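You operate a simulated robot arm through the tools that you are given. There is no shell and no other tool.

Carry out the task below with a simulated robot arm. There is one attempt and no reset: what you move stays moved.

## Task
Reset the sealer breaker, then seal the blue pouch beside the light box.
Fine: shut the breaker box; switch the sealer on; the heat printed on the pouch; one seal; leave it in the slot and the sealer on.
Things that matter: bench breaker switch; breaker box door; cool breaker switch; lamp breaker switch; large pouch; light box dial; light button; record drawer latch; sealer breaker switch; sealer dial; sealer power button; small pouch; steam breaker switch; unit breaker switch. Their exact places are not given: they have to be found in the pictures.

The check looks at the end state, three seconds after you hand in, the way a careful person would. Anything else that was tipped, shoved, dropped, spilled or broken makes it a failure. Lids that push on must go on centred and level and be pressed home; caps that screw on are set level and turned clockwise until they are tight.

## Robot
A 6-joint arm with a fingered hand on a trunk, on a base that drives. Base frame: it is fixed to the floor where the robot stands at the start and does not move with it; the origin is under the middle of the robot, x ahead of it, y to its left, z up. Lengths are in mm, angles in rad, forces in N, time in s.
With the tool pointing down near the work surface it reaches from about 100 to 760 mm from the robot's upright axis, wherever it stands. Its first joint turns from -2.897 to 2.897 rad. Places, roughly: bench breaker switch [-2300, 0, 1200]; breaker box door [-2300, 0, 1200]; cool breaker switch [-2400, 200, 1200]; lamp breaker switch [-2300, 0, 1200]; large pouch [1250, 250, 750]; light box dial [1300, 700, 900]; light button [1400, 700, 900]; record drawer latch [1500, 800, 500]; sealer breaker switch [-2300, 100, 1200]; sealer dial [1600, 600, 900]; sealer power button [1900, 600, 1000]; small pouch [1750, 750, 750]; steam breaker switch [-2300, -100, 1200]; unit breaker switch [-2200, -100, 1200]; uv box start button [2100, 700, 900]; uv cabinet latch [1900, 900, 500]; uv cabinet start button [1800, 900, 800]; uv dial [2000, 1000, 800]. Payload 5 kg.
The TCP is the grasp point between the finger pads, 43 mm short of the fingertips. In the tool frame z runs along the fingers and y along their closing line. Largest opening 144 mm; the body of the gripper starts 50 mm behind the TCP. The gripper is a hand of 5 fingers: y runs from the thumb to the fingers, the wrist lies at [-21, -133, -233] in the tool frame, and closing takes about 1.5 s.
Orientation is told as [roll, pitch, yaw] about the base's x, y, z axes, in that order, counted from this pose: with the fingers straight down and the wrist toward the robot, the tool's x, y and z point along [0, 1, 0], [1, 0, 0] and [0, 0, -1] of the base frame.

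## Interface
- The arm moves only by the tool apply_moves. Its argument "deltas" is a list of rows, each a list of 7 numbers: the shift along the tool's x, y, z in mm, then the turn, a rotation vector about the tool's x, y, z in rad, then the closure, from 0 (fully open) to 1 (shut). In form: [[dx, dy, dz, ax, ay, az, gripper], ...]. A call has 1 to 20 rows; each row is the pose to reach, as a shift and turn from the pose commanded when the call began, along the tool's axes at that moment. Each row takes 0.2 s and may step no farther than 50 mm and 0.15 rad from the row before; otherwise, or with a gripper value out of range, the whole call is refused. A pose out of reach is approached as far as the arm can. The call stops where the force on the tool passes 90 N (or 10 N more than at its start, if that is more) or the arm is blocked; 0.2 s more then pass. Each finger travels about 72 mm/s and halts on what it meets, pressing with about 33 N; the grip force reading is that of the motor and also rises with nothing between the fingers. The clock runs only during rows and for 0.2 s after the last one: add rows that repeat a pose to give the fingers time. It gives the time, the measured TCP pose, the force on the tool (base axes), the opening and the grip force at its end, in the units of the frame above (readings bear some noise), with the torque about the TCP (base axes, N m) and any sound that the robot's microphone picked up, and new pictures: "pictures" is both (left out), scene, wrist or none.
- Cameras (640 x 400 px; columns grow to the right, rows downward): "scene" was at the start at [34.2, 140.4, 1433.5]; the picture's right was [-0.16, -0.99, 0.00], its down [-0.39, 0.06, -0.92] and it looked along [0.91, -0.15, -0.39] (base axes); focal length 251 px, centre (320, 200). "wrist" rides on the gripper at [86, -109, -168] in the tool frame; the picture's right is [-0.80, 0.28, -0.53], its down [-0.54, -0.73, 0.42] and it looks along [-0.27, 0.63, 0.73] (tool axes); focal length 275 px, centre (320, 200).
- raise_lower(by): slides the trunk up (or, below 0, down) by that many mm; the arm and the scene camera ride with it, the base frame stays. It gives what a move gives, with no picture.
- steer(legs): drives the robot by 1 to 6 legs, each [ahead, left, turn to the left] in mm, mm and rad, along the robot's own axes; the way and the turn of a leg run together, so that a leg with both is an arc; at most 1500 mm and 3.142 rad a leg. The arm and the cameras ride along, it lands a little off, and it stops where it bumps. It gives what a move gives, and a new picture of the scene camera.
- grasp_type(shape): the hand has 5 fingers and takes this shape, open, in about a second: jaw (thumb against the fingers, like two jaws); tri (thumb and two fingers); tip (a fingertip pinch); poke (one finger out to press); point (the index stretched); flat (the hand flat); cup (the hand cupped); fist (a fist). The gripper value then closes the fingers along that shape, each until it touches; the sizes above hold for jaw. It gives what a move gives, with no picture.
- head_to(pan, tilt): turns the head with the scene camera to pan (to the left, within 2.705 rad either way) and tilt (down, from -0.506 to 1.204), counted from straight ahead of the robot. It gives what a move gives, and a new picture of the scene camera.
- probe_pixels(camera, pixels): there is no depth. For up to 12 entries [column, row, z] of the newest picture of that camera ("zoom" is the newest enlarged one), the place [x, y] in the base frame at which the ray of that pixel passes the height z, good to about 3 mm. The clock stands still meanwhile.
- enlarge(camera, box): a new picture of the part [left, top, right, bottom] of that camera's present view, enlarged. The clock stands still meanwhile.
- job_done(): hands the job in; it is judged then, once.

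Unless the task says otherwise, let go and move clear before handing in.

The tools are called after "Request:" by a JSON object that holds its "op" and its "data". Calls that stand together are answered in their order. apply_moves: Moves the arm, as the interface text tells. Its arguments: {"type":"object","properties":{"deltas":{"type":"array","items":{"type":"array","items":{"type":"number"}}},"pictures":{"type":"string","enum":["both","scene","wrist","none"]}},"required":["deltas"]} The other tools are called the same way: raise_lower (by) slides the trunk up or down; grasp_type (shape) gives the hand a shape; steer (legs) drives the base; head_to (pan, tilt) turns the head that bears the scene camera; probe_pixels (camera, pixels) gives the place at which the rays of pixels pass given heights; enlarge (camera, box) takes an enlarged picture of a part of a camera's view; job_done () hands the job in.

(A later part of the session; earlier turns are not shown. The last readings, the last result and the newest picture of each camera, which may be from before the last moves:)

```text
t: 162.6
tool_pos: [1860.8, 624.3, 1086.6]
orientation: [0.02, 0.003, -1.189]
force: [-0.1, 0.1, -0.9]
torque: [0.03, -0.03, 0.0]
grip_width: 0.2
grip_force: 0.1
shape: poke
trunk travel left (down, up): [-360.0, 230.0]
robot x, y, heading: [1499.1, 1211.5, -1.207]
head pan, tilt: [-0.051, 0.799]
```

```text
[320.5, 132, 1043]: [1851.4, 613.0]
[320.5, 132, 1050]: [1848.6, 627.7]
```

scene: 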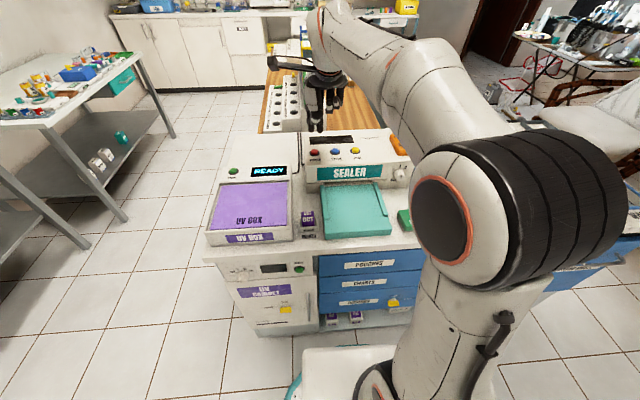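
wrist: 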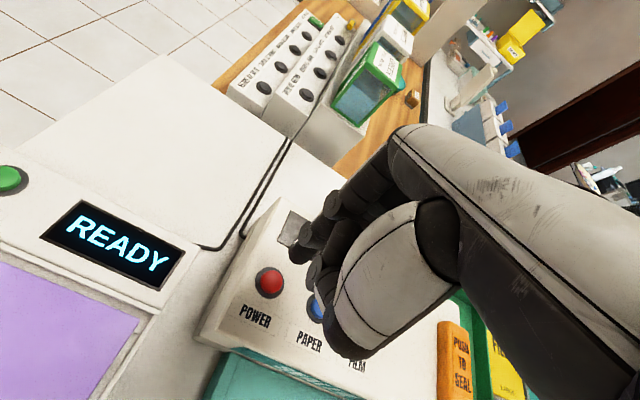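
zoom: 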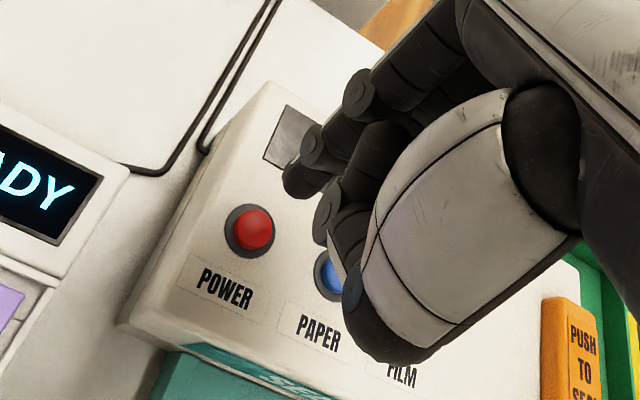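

Lower 40 mm and re-check the fingertip against the button.

Request:
{"op": "apply_moves", "data": {"deltas": [[0, -4, 20, 0, 0, 0, 0], [0, -4, 42, 0, 0, 0, 0], [0, -4, 42, 0, 0, 0, 0]]}}

Request:
{"op": "enlarge", "data": {"camera": "scene", "box": [280, 110, 380, 180]}}

Request:
{"op": "enlarge", "data": {"camera": "wrist", "box": [200, 180, 380, 340]}}

```text
t: 163.4
tool_pos: [1860.7, 629.3, 1044.9]
orientation: [0.021, 0.002, -1.191]
force: [1.2, 0.1, 0.0]
torque: [0.02, -0.01, 0.03]
grip_width: 0.1
grip_force: 0.1
shape: poke
trunk travel left (down, up): [-360.0, 230.0]
robot x, y, heading: [1499.0, 1210.9, -1.209]
head pan, tilt: [-0.051, 0.799]
```

scene: 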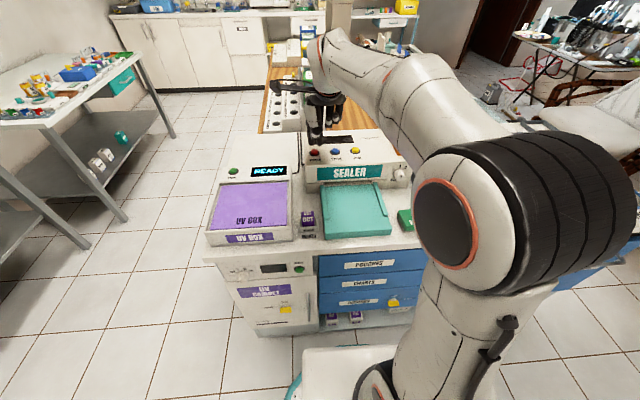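
wrist: 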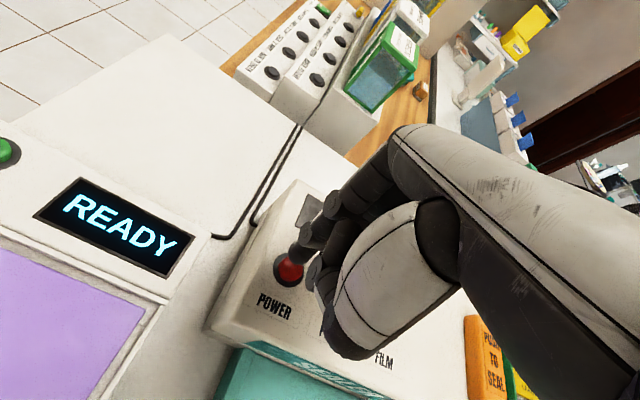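

```text
5.71 times, centred on (330, 145) of scene
```

zoom: 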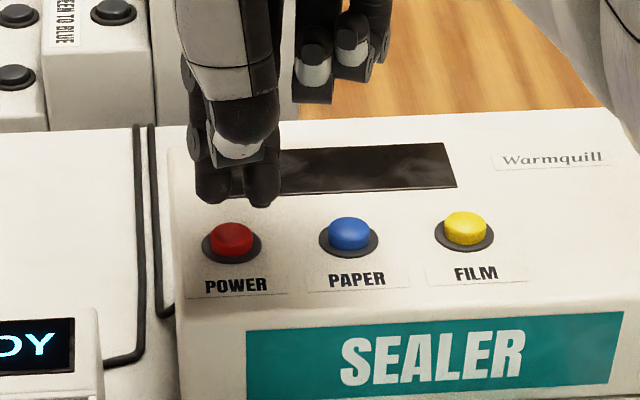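

```text
2.50 times, centred on (290, 260) of wrist
```

zoom: 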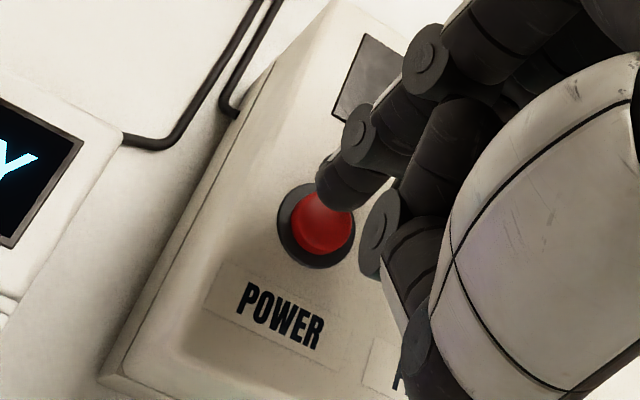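

The index tip is ~10 mm left of the POWER button centre. Shift right and descend slowly.

Request:
{"op": "apply_moves", "data": {"deltas": [[-10, 0, 0, 0, 0, 0, 0], [-10, 0, 8, 0, 0, 0, 0], [-10, 0, 14, 0, 0, 0, 0], [-10, 0, 18, 0, 0, 0, 0]]}}

Request:
{"op": "enlarge", "data": {"camera": "scene", "box": [280, 110, 380, 180]}}

Request:
{"op": "enlarge", "data": {"camera": "wrist", "box": [200, 180, 380, 340]}}

```text
t: 164.4
tool_pos: [1850.2, 625.1, 1025.8]
orientation: [0.02, 0.003, -1.191]
force: [-0.2, -0.2, 0.1]
torque: [-0.03, -0.03, -0.01]
grip_width: 0.0
grip_force: 0.1
shape: poke
trunk travel left (down, up): [-360.0, 230.0]
robot x, y, heading: [1498.0, 1209.8, -1.207]
head pan, tilt: [-0.051, 0.799]
```

scene: 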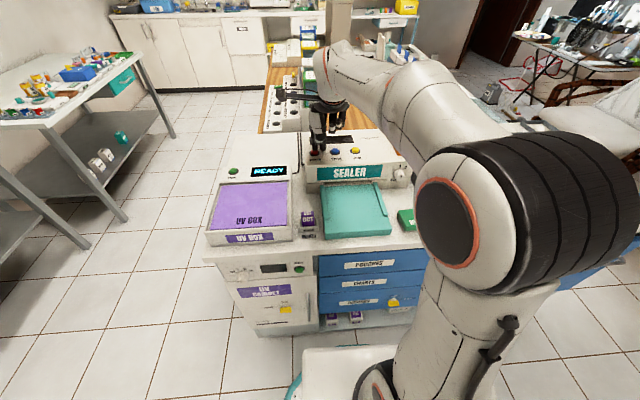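
wrist: 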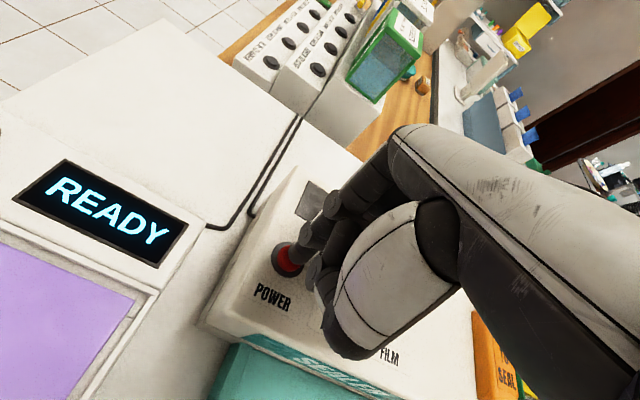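

```text
5.71 times, centred on (330, 145) of scene
```

zoom: 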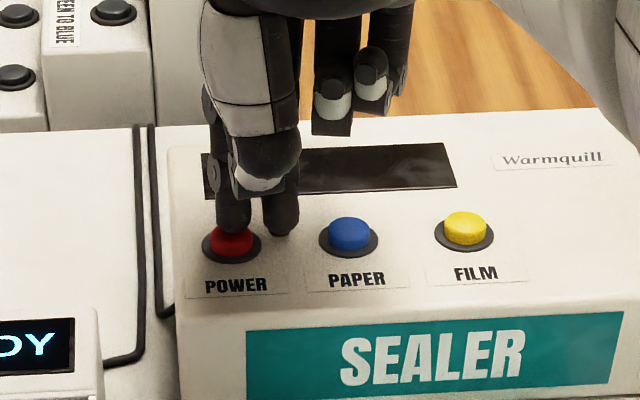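

```text
2.50 times, centred on (290, 260) of wrist
```

zoom: 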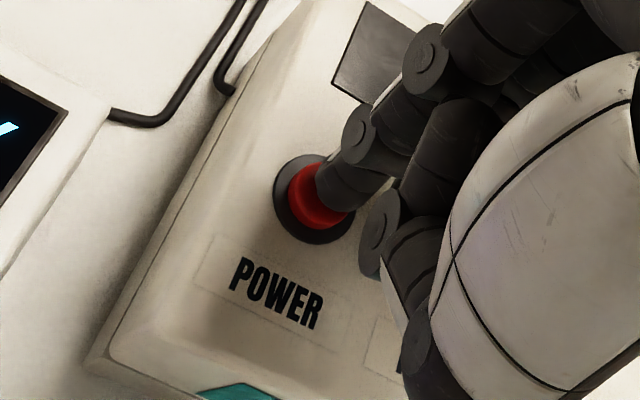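

The index is right over the red button. Press down slowly.

Request:
{"op": "apply_moves", "data": {"deltas": [[0, 0, 3, 0, 0, 0, 0], [0, 0, 6, 0, 0, 0, 0], [0, 0, 9, 0, 0, 0, 0]], "pictures": "none"}}

Request:
{"op": "enlarge", "data": {"camera": "scene", "box": [280, 110, 380, 180]}}

```text
t: 165.2
tool_pos: [1851.0, 624.3, 1020.3]
orientation: [0.021, -0.002, -1.191]
force: [-0.6, 1.3, 11.3]
torque: [0.0, -0.14, 0.03]
grip_width: 0.0
grip_force: 0.1
shape: poke
trunk travel left (down, up): [-360.0, 230.0]
robot x, y, heading: [1495.5, 1209.1, -1.207]
head pan, tilt: [-0.051, 0.799]
heard: click
```

```text
5.71 times, centred on (330, 145) of scene
```

zoom: 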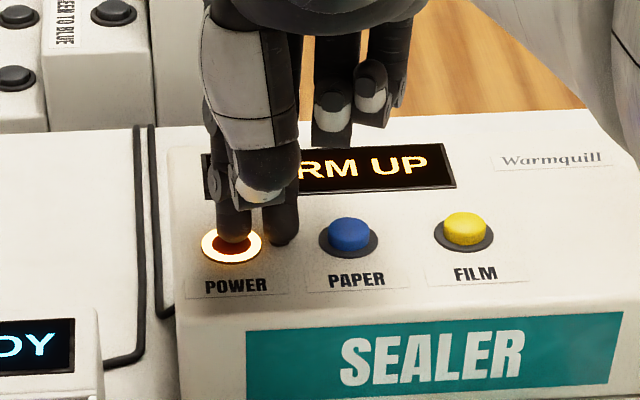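

Click: POWER's ring is lit and the display reads "WARM UP". Lift and go to the yellow FILM button.

Request:
{"op": "apply_moves", "data": {"deltas": [[0, 0, -25, 0, 0, 0, 0], [0, 0, -45, 0, 0, 0, 0], [-43, 0.5, -45, 0, 0, 0, 0], [-86, 1, -45, 0, 0, 0, 0], [-127.7, 1.6, -45, 0, 0, 0, 0], [-127.7, 1.6, -20, 0, 0, 0, 0], [-127.7, 1.6, -20, 0, 0, 0, 0]]}}

Request:
{"op": "enlarge", "data": {"camera": "scene", "box": [290, 110, 390, 180]}}

Request:
{"op": "enlarge", "data": {"camera": "wrist", "box": [200, 180, 380, 340]}}

```text
t: 166.8
tool_pos: [1732.2, 576.4, 1034.2]
orientation: [0.021, 0.004, -1.191]
force: [0.0, -0.2, -0.1]
torque: [0.02, -0.01, 0.04]
grip_width: 0.0
grip_force: 0.0
shape: poke
trunk travel left (down, up): [-360.0, 230.0]
robot x, y, heading: [1497.3, 1209.2, -1.208]
head pan, tilt: [-0.051, 0.799]
```

scene: 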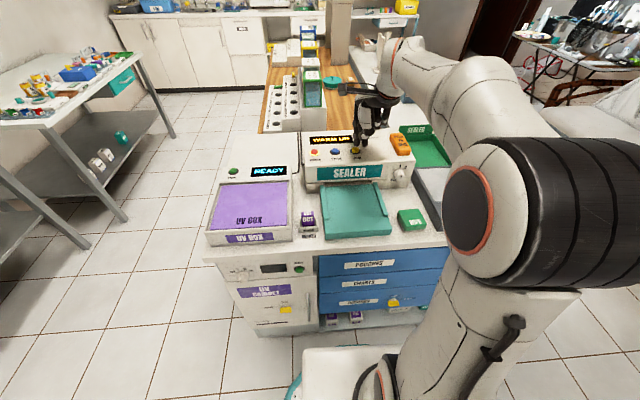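
wrist: 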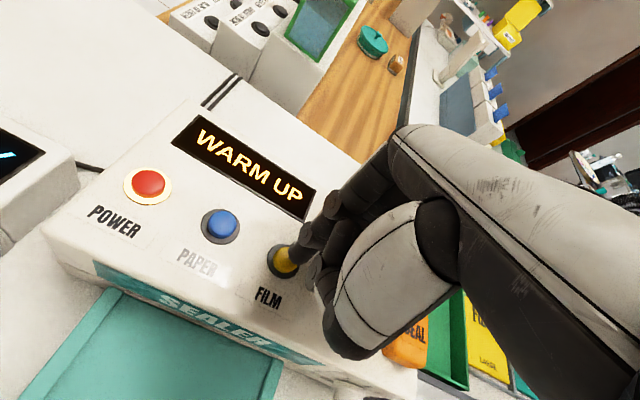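

```text
5.71 times, centred on (340, 145) of scene
```

zoom: 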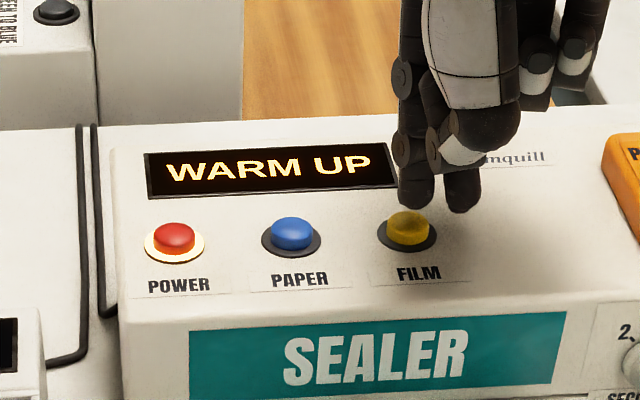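

```text
2.50 times, centred on (290, 260) of wrist
```

zoom: 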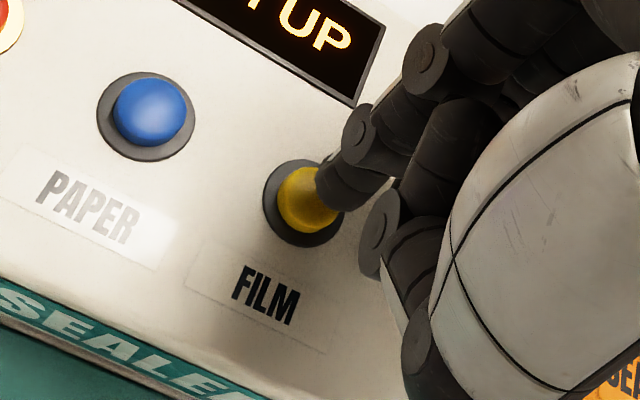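

Aligned over FILM. Press.

Request:
{"op": "apply_moves", "data": {"deltas": [[0, 0, 5, 0, 0, 0, 0], [0, 0, 10, 0, 0, 0, 0], [0, 0, 14, 0, 0, 0, 0], [0, 0, 17, 0, 0, 0, 0]], "pictures": "none"}}

Request:
{"op": "enlarge", "data": {"camera": "scene", "box": [290, 110, 390, 180]}}

```text
t: 167.8
tool_pos: [1732.3, 575.1, 1020.0]
orientation: [0.019, -0.002, -1.191]
force: [-1.4, -0.6, 11.1]
torque: [-0.02, -0.04, 0.0]
grip_width: 0.0
grip_force: 0.0
shape: poke
trunk travel left (down, up): [-360.0, 230.0]
robot x, y, heading: [1500.9, 1211.2, -1.204]
head pan, tilt: [-0.051, 0.799]
heard: click
```

```text
5.71 times, centred on (340, 145) of scene
```

zoom: 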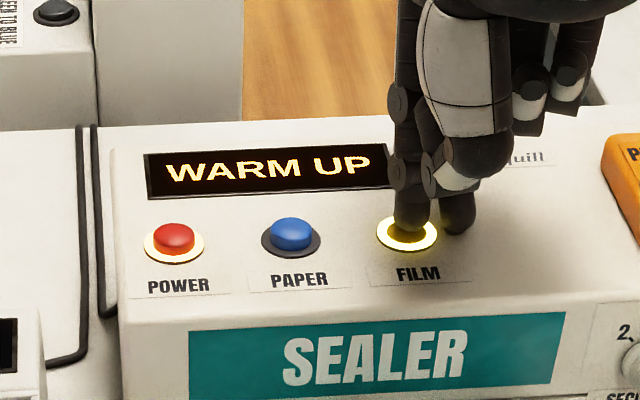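

FILM is lit too. Lift clear, take the jaw shape, and travel toward the pouch while it warms up.

Request:
{"op": "apply_moves", "data": {"deltas": [[0, 0, -40, 0, 0, 0, 0], [0, 0, -85, 0, 0, 0, 0], [0, 0, -130, 0, 0, 0, 0]], "pictures": "none"}}

Request:
{"op": "grasp_type", "data": {"shape": "jaw"}}

```text
t: 168.6
tool_pos: [1730.5, 575.9, 1147.9]
orientation: [0.022, 0.006, -1.191]
force: [-0.1, -0.9, -0.1]
torque: [0.01, -0.01, 0.0]
grip_width: 0.0
grip_force: 0.0
shape: poke
trunk travel left (down, up): [-360.0, 230.0]
robot x, y, heading: [1496.9, 1211.6, -1.206]
head pan, tilt: [-0.051, 0.799]
```

```text
t: 169.5
tool_pos: [1729.0, 574.3, 1147.3]
orientation: [0.02, 0.003, -1.189]
force: [-0.4, -0.2, 1.0]
torque: [0.0, 0.01, 0.01]
grip_width: 143.7
grip_force: 0.0
shape: jaw
trunk travel left (down, up): [-360.0, 230.0]
robot x, y, heading: [1501.4, 1207.7, -1.207]
head pan, tilt: [-0.051, 0.799]
```

Request:
{"op": "apply_moves", "data": {"deltas": [[-43.3, -14.8, 0, 0, 0, 0.143, 0], [-86.6, -29.6, 0, 0, 0, 0.2856, 0], [-130, -44.5, 0, 0, 0, 0.4284, 0], [-173.3, -59.3, 0, 0, 0, 0.5712, 0], [-216.6, -74, 0, 0, 0, 0.714, 0], [-260, -89, 0, 0, 0, 0.857, 0], [-303.2, -103.7, 0, 0, 0, 1.0, 0], [-346.5, -118.5, 0, 0, 0, 1.1424, 0], [-390, -133.4, 0, 0, 0, 1.285, 0], [-433, -148, 0, 0, 0, 1.428, 0], [-476.5, -163, 0, 0, 0, 1.571, 0], [-476.5, -163, 0, 0, 0, 1.571, 0]]}}

Request:
{"op": "enlarge", "data": {"camera": "scene", "box": [290, 110, 390, 180]}}

```text
t: 172.1
tool_pos: [1226.1, 548.2, 1138.7]
orientation: [-0.002, 0.02, -2.763]
force: [-0.7, -0.1, -0.8]
torque: [-0.01, -0.01, -0.01]
grip_width: 143.8
grip_force: 0.0
shape: jaw
trunk travel left (down, up): [-360.0, 230.0]
robot x, y, heading: [1498.6, 1208.5, -1.205]
head pan, tilt: [-0.051, 0.799]
```

scene: 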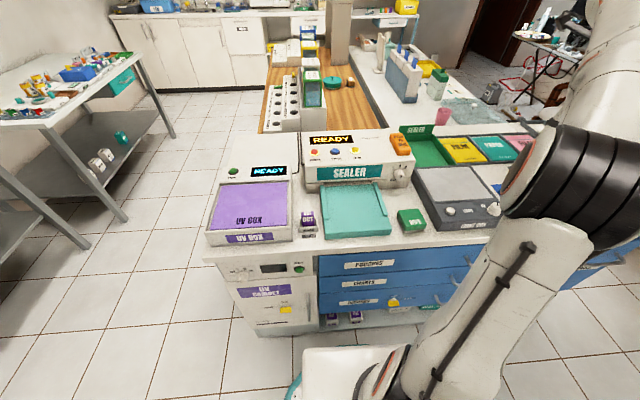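
wrist: 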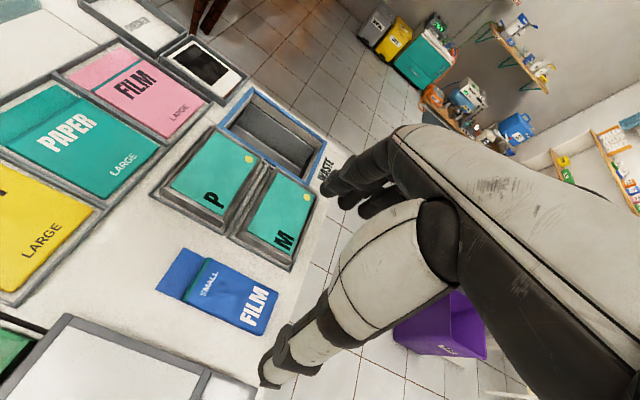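

```text
5.71 times, centred on (340, 145) of scene
```

zoom: 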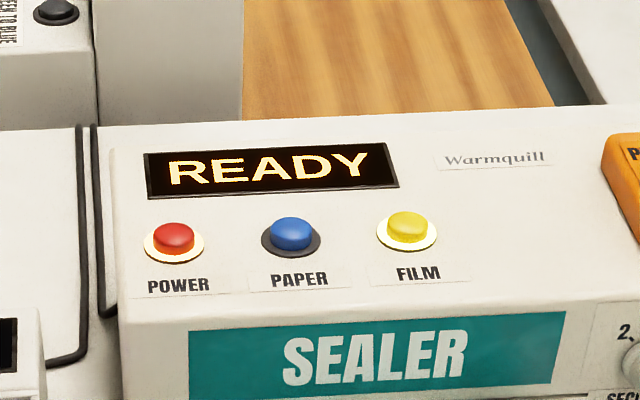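

The sealer reads READY with FILM lit. The pouch shows in the wrist picture at (225,290); locating it precisely.

Request:
{"op": "enlarge", "data": {"camera": "wrist", "box": [140, 230, 300, 350]}}

Request:
{"op": "enlarge", "data": {"camera": "scene", "box": [420, 130, 560, 260]}}

```text
3.33 times, centred on (220, 290) of wrist
```

zoom: 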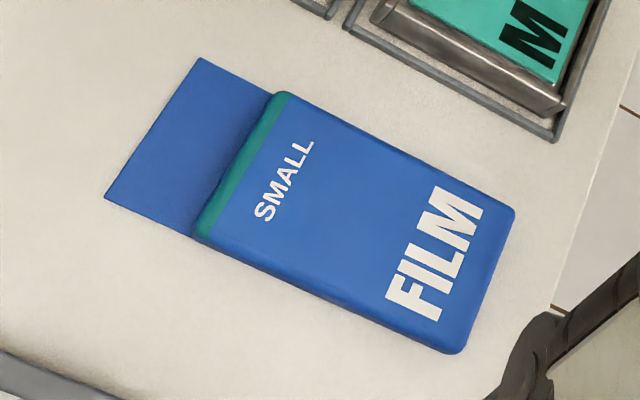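

```text
3.08 times, centred on (490, 195) of scene
```

zoom: 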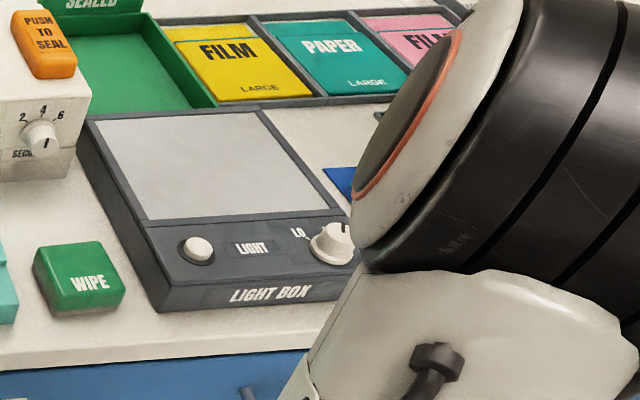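

Request:
{"op": "probe_pixels", "data": {"camera": "wrist", "pixels": [[208.6, 258.2, 870], [185.5, 298.4, 870], [278, 293, 870], [262.6, 333.5, 870], [184, 247.4, 860], [155.4, 289.1, 860], [208.6, 258.2, 860], [262.6, 333.5, 860], [262.6, 333.5, 880]]}}

```text
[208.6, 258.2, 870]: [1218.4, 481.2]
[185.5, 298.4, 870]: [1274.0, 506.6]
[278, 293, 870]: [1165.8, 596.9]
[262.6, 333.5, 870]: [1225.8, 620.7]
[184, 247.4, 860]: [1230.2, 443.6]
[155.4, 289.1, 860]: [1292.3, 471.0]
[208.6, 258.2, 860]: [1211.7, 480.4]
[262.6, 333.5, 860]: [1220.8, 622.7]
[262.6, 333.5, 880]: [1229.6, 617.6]
```

Pouch: centre ≈(1223,550), top z≈873, width ≈62, about 35 mm free on each side. Descend with the jaw set to ~84 mm.

Request:
{"op": "apply_moves", "data": {"deltas": [[-1, 0.5, 40, 0, 0, -0.01, 0.2], [-2.7, 1.7, 80, 0, 0, -0.02, 0.35], [-2.7, 1.7, 120, 0, 0, -0.02, 0.417], [-2.7, 1.7, 150, 0, 0, -0.02, 0.417], [-2.7, 1.7, 170, 0, 0, -0.02, 0.417], [-2.7, 1.7, 170, 0, 0, -0.02, 0.417]]}}

Request:
{"op": "enlarge", "data": {"camera": "wrist", "box": [120, 180, 360, 380]}}

```text
t: 173.5
tool_pos: [1228.7, 552.9, 969.6]
orientation: [-0.002, 0.022, -2.742]
force: [0.2, 0.0, -0.2]
torque: [0.01, 0.01, 0.04]
grip_width: 84.4
grip_force: 0.0
shape: jaw
trunk travel left (down, up): [-360.0, 230.0]
robot x, y, heading: [1501.0, 1211.3, -1.204]
head pan, tilt: [-0.051, 0.799]
```

scene: 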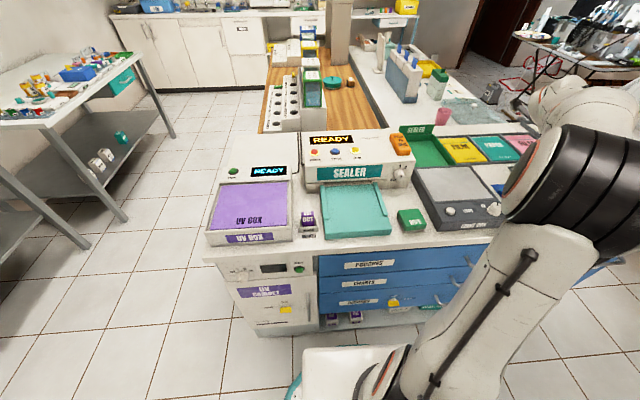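
wrist: 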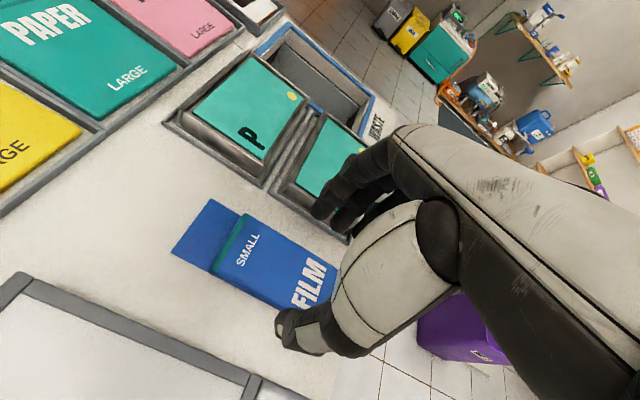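

```text
2.00 times, centred on (240, 280) of wrist
```

zoom: 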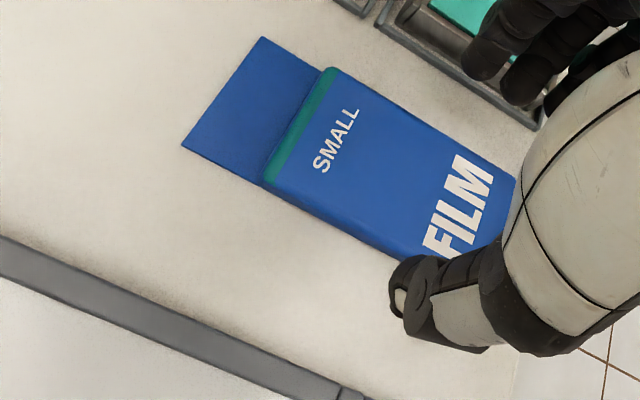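

A slight tilt shifted the hand 6 mm left; level it, correct, and descend 40 mm more.

Request:
{"op": "apply_moves", "data": {"deltas": [[0.9, 6.6, 0, 0.02, 0.0086, 0, 0.38], [0.9, 6.6, 20, 0.02, 0.0086, 0, 0.38], [0.9, 6.6, 40, 0.02, 0.0086, 0, 0.38], [0.9, 6.6, 40, 0.02, 0.0086, 0, 0.38]], "pictures": "wrist"}}

Request:
{"op": "enlarge", "data": {"camera": "wrist", "box": [160, 180, 360, 360]}}

```text
t: 174.5
tool_pos: [1222.3, 549.2, 927.6]
orientation: [0.006, 0.04, -2.743]
force: [0.3, -0.4, -0.1]
torque: [0.01, -0.03, 0.0]
grip_width: 88.9
grip_force: 0.0
shape: jaw
trunk travel left (down, up): [-360.0, 230.0]
robot x, y, heading: [1498.9, 1208.5, -1.208]
head pan, tilt: [-0.051, 0.799]
```

wrist: 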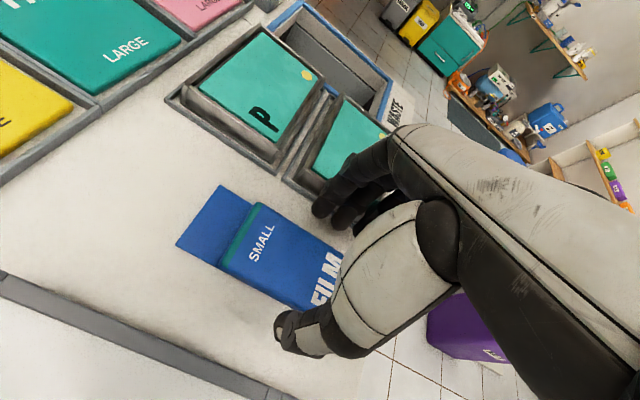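

```text
2.22 times, centred on (260, 270) of wrist
```

zoom: 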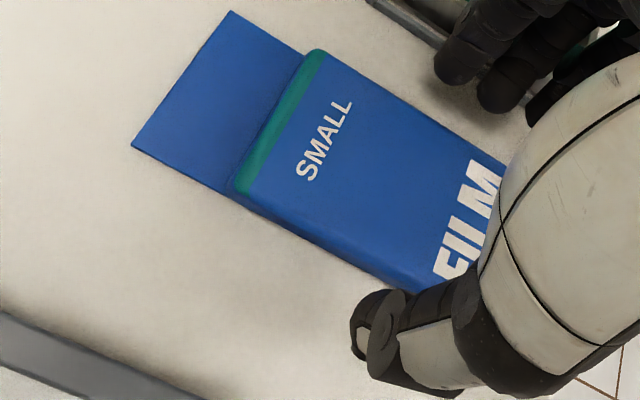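

Correct the tilt the other way and lower to z≈904, then close.

Request:
{"op": "apply_moves", "data": {"deltas": [[0, -2, 0, -0.02, -0.003, 0, 0.38], [0, -2, 0, -0.04, -0.006, 0, 0.38], [0, -2, 12, -0.04, -0.006, 0, 0.38], [0, -2, 23, -0.04, -0.006, 0, 0.38], [0, -2, 23, -0.04, -0.006, 0, 0.38]], "pictures": "wrist"}}

Request:
{"op": "enlarge", "data": {"camera": "wrist", "box": [160, 180, 360, 360]}}

```text
t: 175.7
tool_pos: [1225.7, 550.2, 906.2]
orientation: [-0.001, 0.0, -2.742]
force: [-0.3, 0.2, 0.8]
torque: [0.01, -0.03, -0.01]
grip_width: 88.8
grip_force: 0.1
shape: jaw
trunk travel left (down, up): [-360.0, 230.0]
robot x, y, heading: [1495.7, 1205.1, -1.207]
head pan, tilt: [-0.051, 0.799]
```

wrist: 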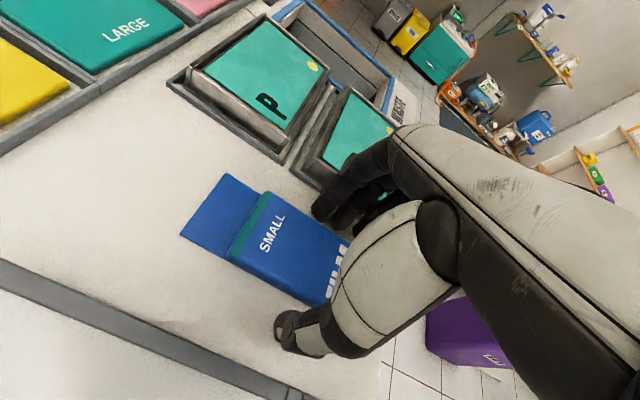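

```text
2.22 times, centred on (260, 270) of wrist
```

zoom: 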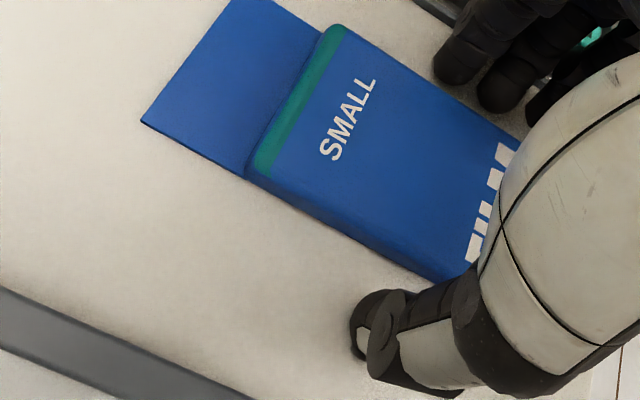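

Fingertips flank the pouch. Centre (6 mm right), lower 5 mm, and close.

Request:
{"op": "apply_moves", "data": {"deltas": [[0, 6, 0, 0, 0, 0, 0.38], [0, 6, 5, 0, 0, 0, 0.38], [0, 6, 5, 0, 0, 0, 0.45], [0, 6, 5, 0, 0, 0, 0.52], [0, 6, 5, 0, 0, 0, 0.6], [0, 6, 5, 0, 0, 0, 0.68], [0, 6, 5, 0, 0, 0, 0.75], [0, 6, 5, 0, 0, 0, 0.75]], "pictures": "wrist"}}

Request:
{"op": "enlarge", "data": {"camera": "wrist", "box": [160, 180, 360, 360]}}

```text
t: 177.5
tool_pos: [1220.9, 547.2, 904.6]
orientation: [0.004, -0.002, -2.74]
force: [1.2, -2.2, 30.3]
torque: [-0.14, -0.46, 0.15]
grip_width: 65.9
grip_force: 32.6
shape: jaw
trunk travel left (down, up): [-360.0, 230.0]
robot x, y, heading: [1497.4, 1208.8, -1.207]
head pan, tilt: [-0.051, 0.799]
```

wrist: 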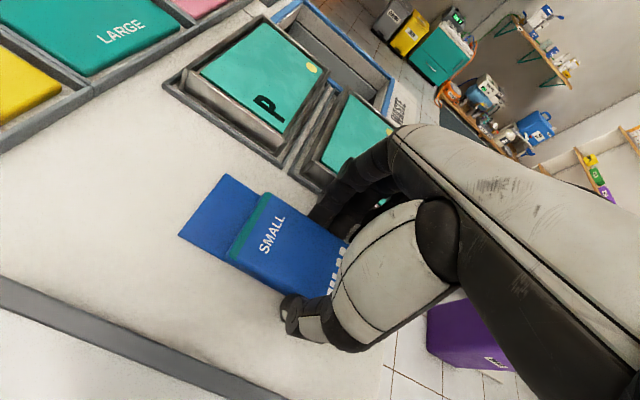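

```text
2.22 times, centred on (260, 270) of wrist
```

zoom: 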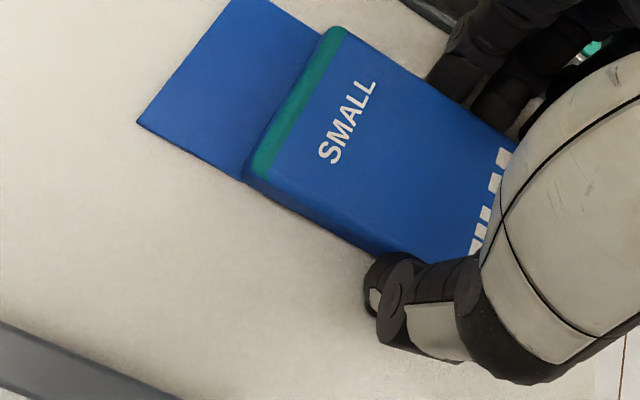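

Gripped at 65.9 mm (fingertips touched the bench, z≈861). Lift and check.

Request:
{"op": "apply_moves", "data": {"deltas": [[0, 0, -5, 0, 0, 0, 0.8], [0, 0, -10, 0, 0, 0, 0.8], [0, 0, -30, 0, 0, 0, 0.8], [0, 0, -60, 0, 0, 0, 0.8], [0, 0, -100, 0, 0, 0, 0.8], [0, 0, -140, 0, 0, 0, 0.8]]}}

```text
t: 178.9
tool_pos: [1218.8, 549.0, 1039.6]
orientation: [0.001, 0.001, -2.742]
force: [0.0, -0.6, -2.4]
torque: [0.0, 0.02, -0.01]
grip_width: 65.2
grip_force: 32.9
shape: jaw
trunk travel left (down, up): [-360.0, 230.0]
robot x, y, heading: [1500.4, 1207.9, -1.206]
head pan, tilt: [-0.051, 0.799]
```

scene: 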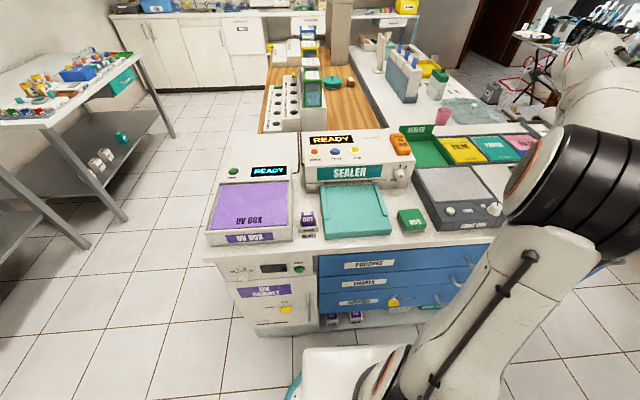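
wrist: 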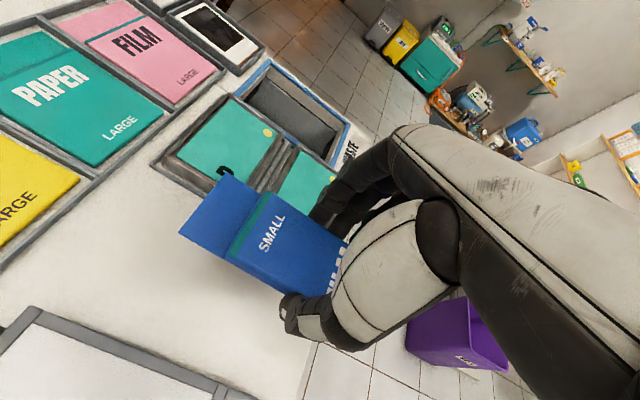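

Pouch held firmly. Carry it left to above the platform (staging 70 mm before the slot).

Request:
{"op": "apply_moves", "data": {"deltas": [[-0.8, -47.6, 0, 0, 0, 0, 0.8], [-1.6, -95.2, 0, 0, 0, 0, 0.8], [-2.3, -142.9, 0, 0, 0, 0, 0.8], [-3.1, -190.5, 0, 0, 0, 0, 0.8], [-3.9, -238.1, 0, 0, 0, 0, 0.8], [-4.7, -285.8, 0, 0, 0, 0, 0.8], [-5.5, -333.4, 0, 0, 0, 0, 0.8], [-6.3, -381, 0, 0, 0, 0, 0.8], [-7, -428.6, 0, 0, 0, 0, 0.8], [-7.8, -476.3, 0, 0, 0, 0, 0.8], [-8.6, -523.9, 0, 0, 0, 0, 0.8], [-8.6, -523.9, 0, 0, 0, 0, 0.8]]}}

Request:
{"op": "enlarge", "data": {"camera": "scene", "box": [280, 110, 420, 250]}}

Request:
{"op": "enlarge", "data": {"camera": "wrist", "box": [60, 150, 360, 390]}}

```text
t: 181.5
tool_pos: [1699.1, 759.4, 1040.4]
orientation: [0.001, 0.0, -2.743]
force: [0.7, 0.7, -0.8]
torque: [0.0, 0.04, 0.02]
grip_width: 65.5
grip_force: 33.1
shape: jaw
trunk travel left (down, up): [-360.0, 230.0]
robot x, y, heading: [1499.5, 1208.1, -1.206]
head pan, tilt: [-0.051, 0.799]
```

scene: 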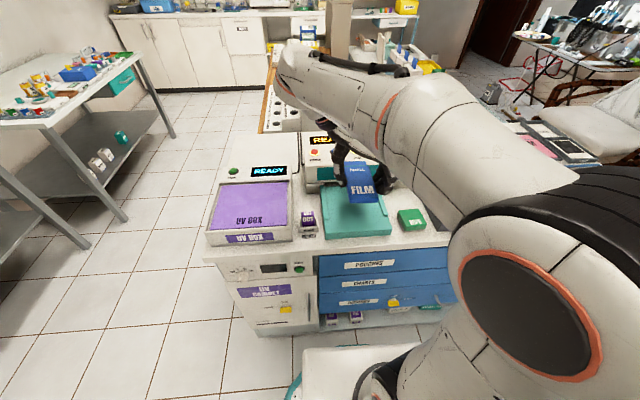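
wrist: 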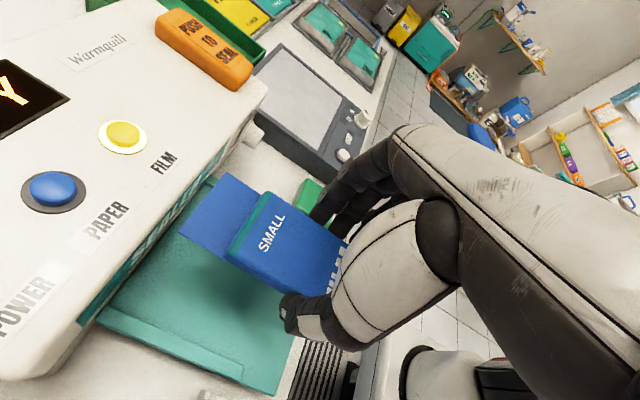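

```text
2.86 times, centred on (350, 180) of scene
```

zoom: 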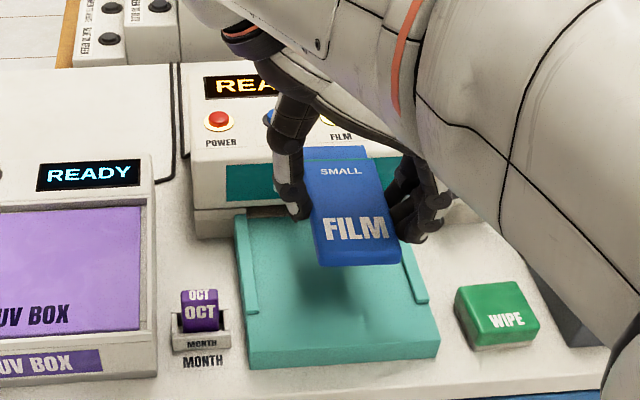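

```text
1.67 times, centred on (210, 270) of wrist
```

zoom: 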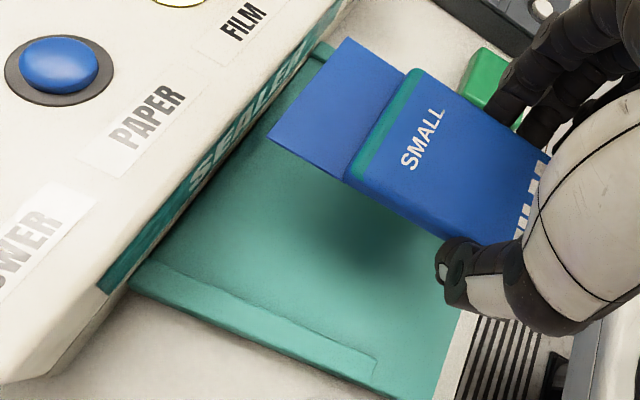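

Well positioned. Descend to ~35 mm above the platform and check alignment with the slot.

Request:
{"op": "apply_moves", "data": {"deltas": [[0, 0, 30, 0, 0, 0, 0.8], [0, 0, 60, 0, 0, 0, 0.8], [0, 0, 85, 0, 0, 0, 0.8], [0, 0, 85, 0, 0, 0, 0.8]]}}

Request:
{"op": "enlarge", "data": {"camera": "scene", "box": [280, 130, 420, 250]}}

Request:
{"op": "enlarge", "data": {"camera": "wrist", "box": [60, 150, 360, 390]}}

```text
t: 182.5
tool_pos: [1699.0, 760.0, 955.1]
orientation: [0.0, 0.0, -2.742]
force: [0.8, -0.7, 0.0]
torque: [0.04, 0.03, 0.01]
grip_width: 65.8
grip_force: 33.0
shape: jaw
trunk travel left (down, up): [-360.0, 230.0]
robot x, y, heading: [1497.9, 1210.3, -1.211]
head pan, tilt: [-0.051, 0.799]
```

scene: 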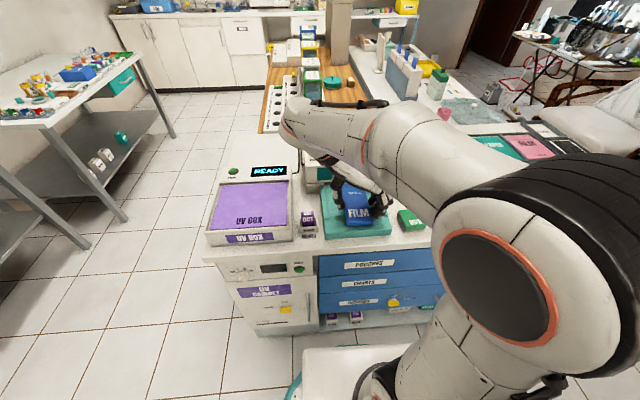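
wrist: 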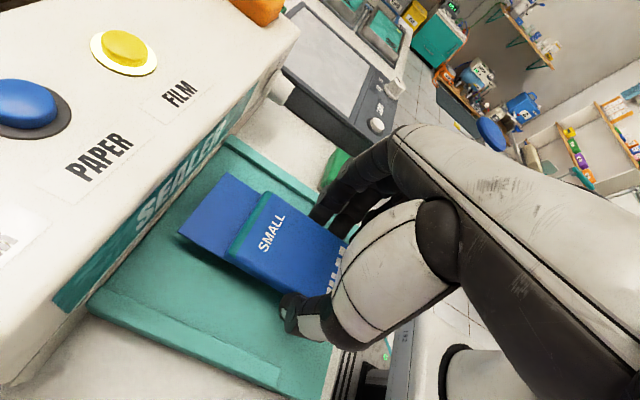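

```text
3.33 times, centred on (350, 190) of scene
```

zoom: 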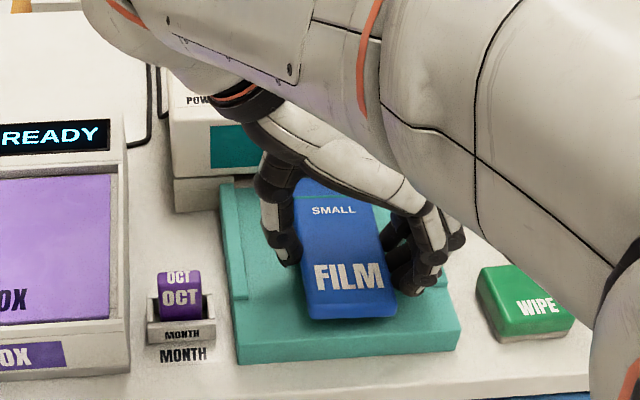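

```text
1.67 times, centred on (210, 270) of wrist
```

zoom: 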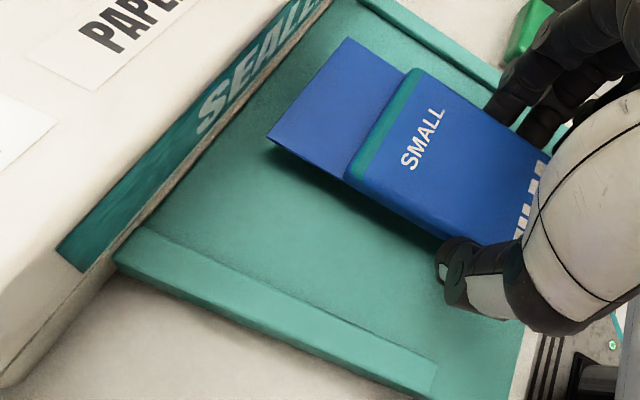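

The pouch is over the platform; right fingers come close to the right rail, so I'll shift 6 mm left, then lower to just above the platform.

Request:
{"op": "apply_moves", "data": {"deltas": [[0, -6, 0, 0, 0, 0, 0.8], [0, -6, 12, 0, 0, 0, 0.8], [0, -6, 20, 0, 0, 0, 0.8], [0, -6, 26, 0, 0, 0, 0.8], [0, -6, 26, 0, 0, 0, 0.8]]}}

Request:
{"op": "enlarge", "data": {"camera": "scene", "box": [280, 130, 420, 250]}}

Request:
{"op": "enlarge", "data": {"camera": "wrist", "box": [60, 150, 360, 390]}}

```text
t: 183.7
tool_pos: [1704.9, 762.2, 934.0]
orientation: [0.008, 0.001, -2.74]
force: [-0.1, 1.3, 33.6]
torque: [-0.39, 0.34, -0.03]
grip_width: 65.8
grip_force: 32.9
shape: jaw
trunk travel left (down, up): [-360.0, 230.0]
robot x, y, heading: [1500.0, 1206.9, -1.208]
head pan, tilt: [-0.051, 0.799]
```

scene: 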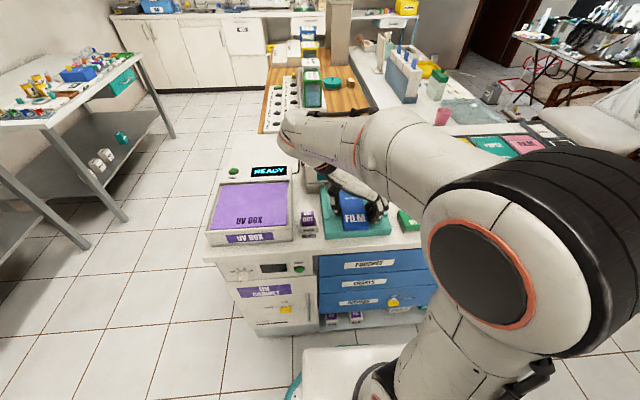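
wrist: 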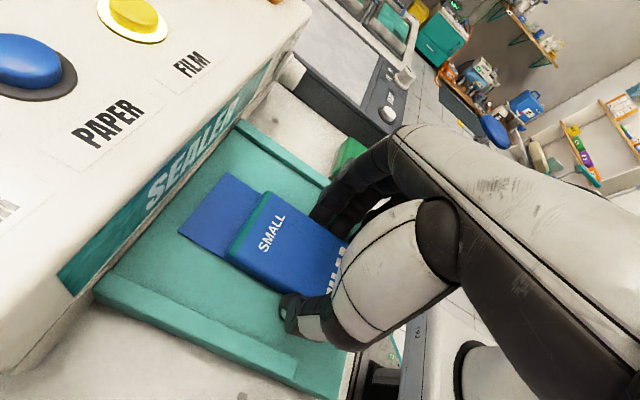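

```text
3.33 times, centred on (350, 190) of scene
```

zoom: 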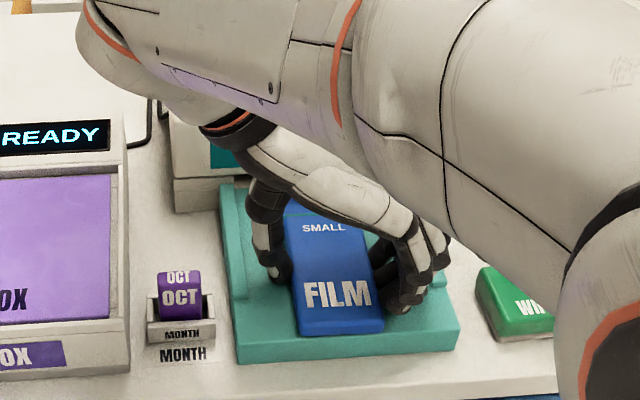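

```text
1.67 times, centred on (210, 270) of wrist
```

zoom: 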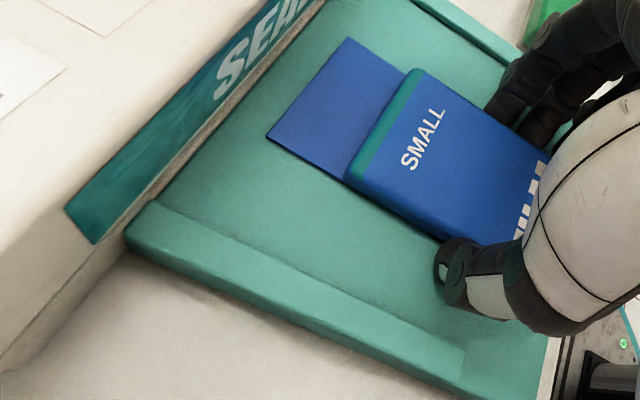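

The pouch has touched the platform (33 N at z 934). Ease up 5 mm and slide it toward the slot.

Request:
{"op": "apply_moves", "data": {"deltas": [[0, 0, -6, 0, 0, 0, 0.8], [12, 0, -6, 0, 0, 0, 0.8], [24, 0, -6, 0, 0, 0, 0.8], [34, 0, -6, 0, 0, 0, 0.8], [34, 0, -6, 0, 0, 0, 0.8]]}}

Request:
{"op": "enlarge", "data": {"camera": "scene", "box": [280, 130, 420, 250]}}

Request:
{"op": "enlarge", "data": {"camera": "wrist", "box": [60, 150, 360, 390]}}

```text
t: 184.9
tool_pos: [1718.2, 730.8, 935.4]
orientation: [0.0, 0.0, -2.741]
force: [0.1, -0.2, -0.4]
torque: [0.03, -0.02, -0.01]
grip_width: 65.8
grip_force: 32.9
shape: jaw
trunk travel left (down, up): [-360.0, 230.0]
robot x, y, heading: [1499.3, 1210.8, -1.21]
head pan, tilt: [-0.051, 0.799]
```

scene: 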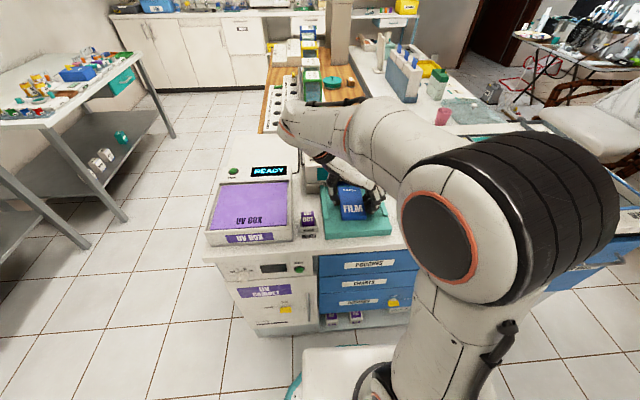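
wrist: 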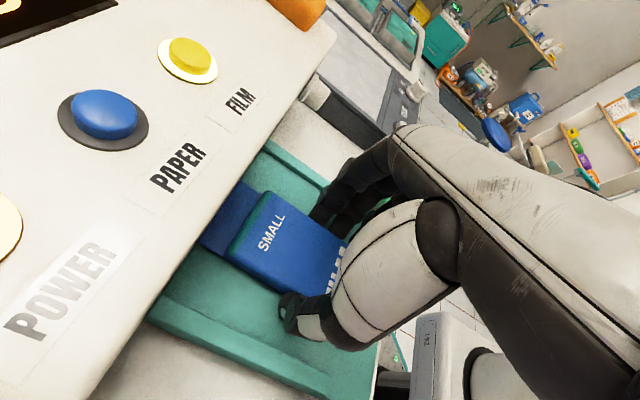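

```text
3.33 times, centred on (350, 190) of scene
```

zoom: 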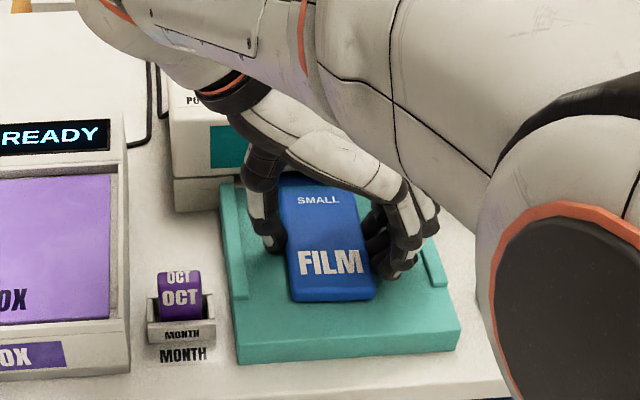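

```text
1.67 times, centred on (210, 270) of wrist
```

zoom: 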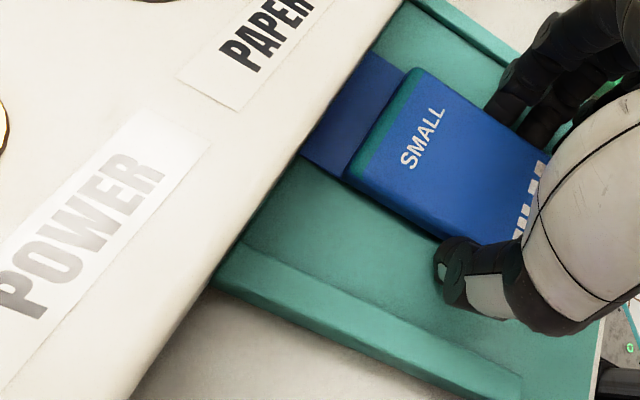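

The flap is disappearing under the sealer's front with no resistance. Continue gently.

Request:
{"op": "apply_moves", "data": {"deltas": [[8, 0, 0, 0, 0, 0, 0.8], [16, 0, 0, 0, 0, 0, 0.8], [22, 0, 0, 0, 0, 0, 0.8], [22, 0, 0, 0, 0, 0, 0.8]]}}

Request:
{"op": "enlarge", "data": {"camera": "wrist", "box": [60, 150, 360, 390]}}

```text
t: 185.9
tool_pos: [1726.6, 711.0, 935.9]
orientation: [0.0, 0.0, -2.742]
force: [-3.7, 2.9, -1.9]
torque: [0.08, 0.1, 0.05]
grip_width: 65.4
grip_force: 33.1
shape: jaw
trunk travel left (down, up): [-360.0, 230.0]
robot x, y, heading: [1499.4, 1209.1, -1.209]
head pan, tilt: [-0.051, 0.799]
```

scene: 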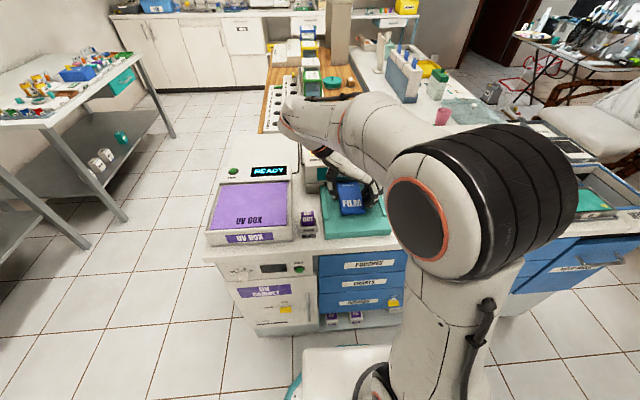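
wrist: 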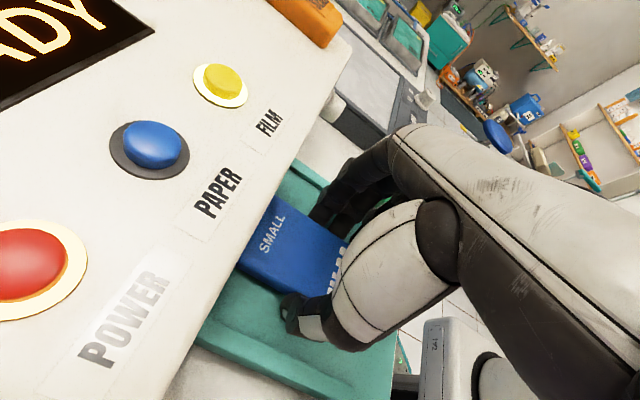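

```text
1.67 times, centred on (210, 270) of wrist
```

zoom: 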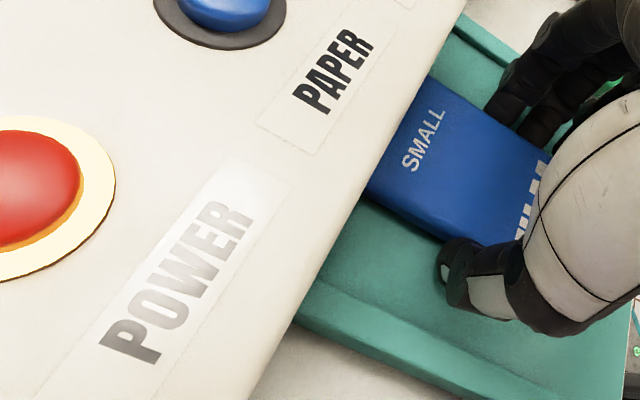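

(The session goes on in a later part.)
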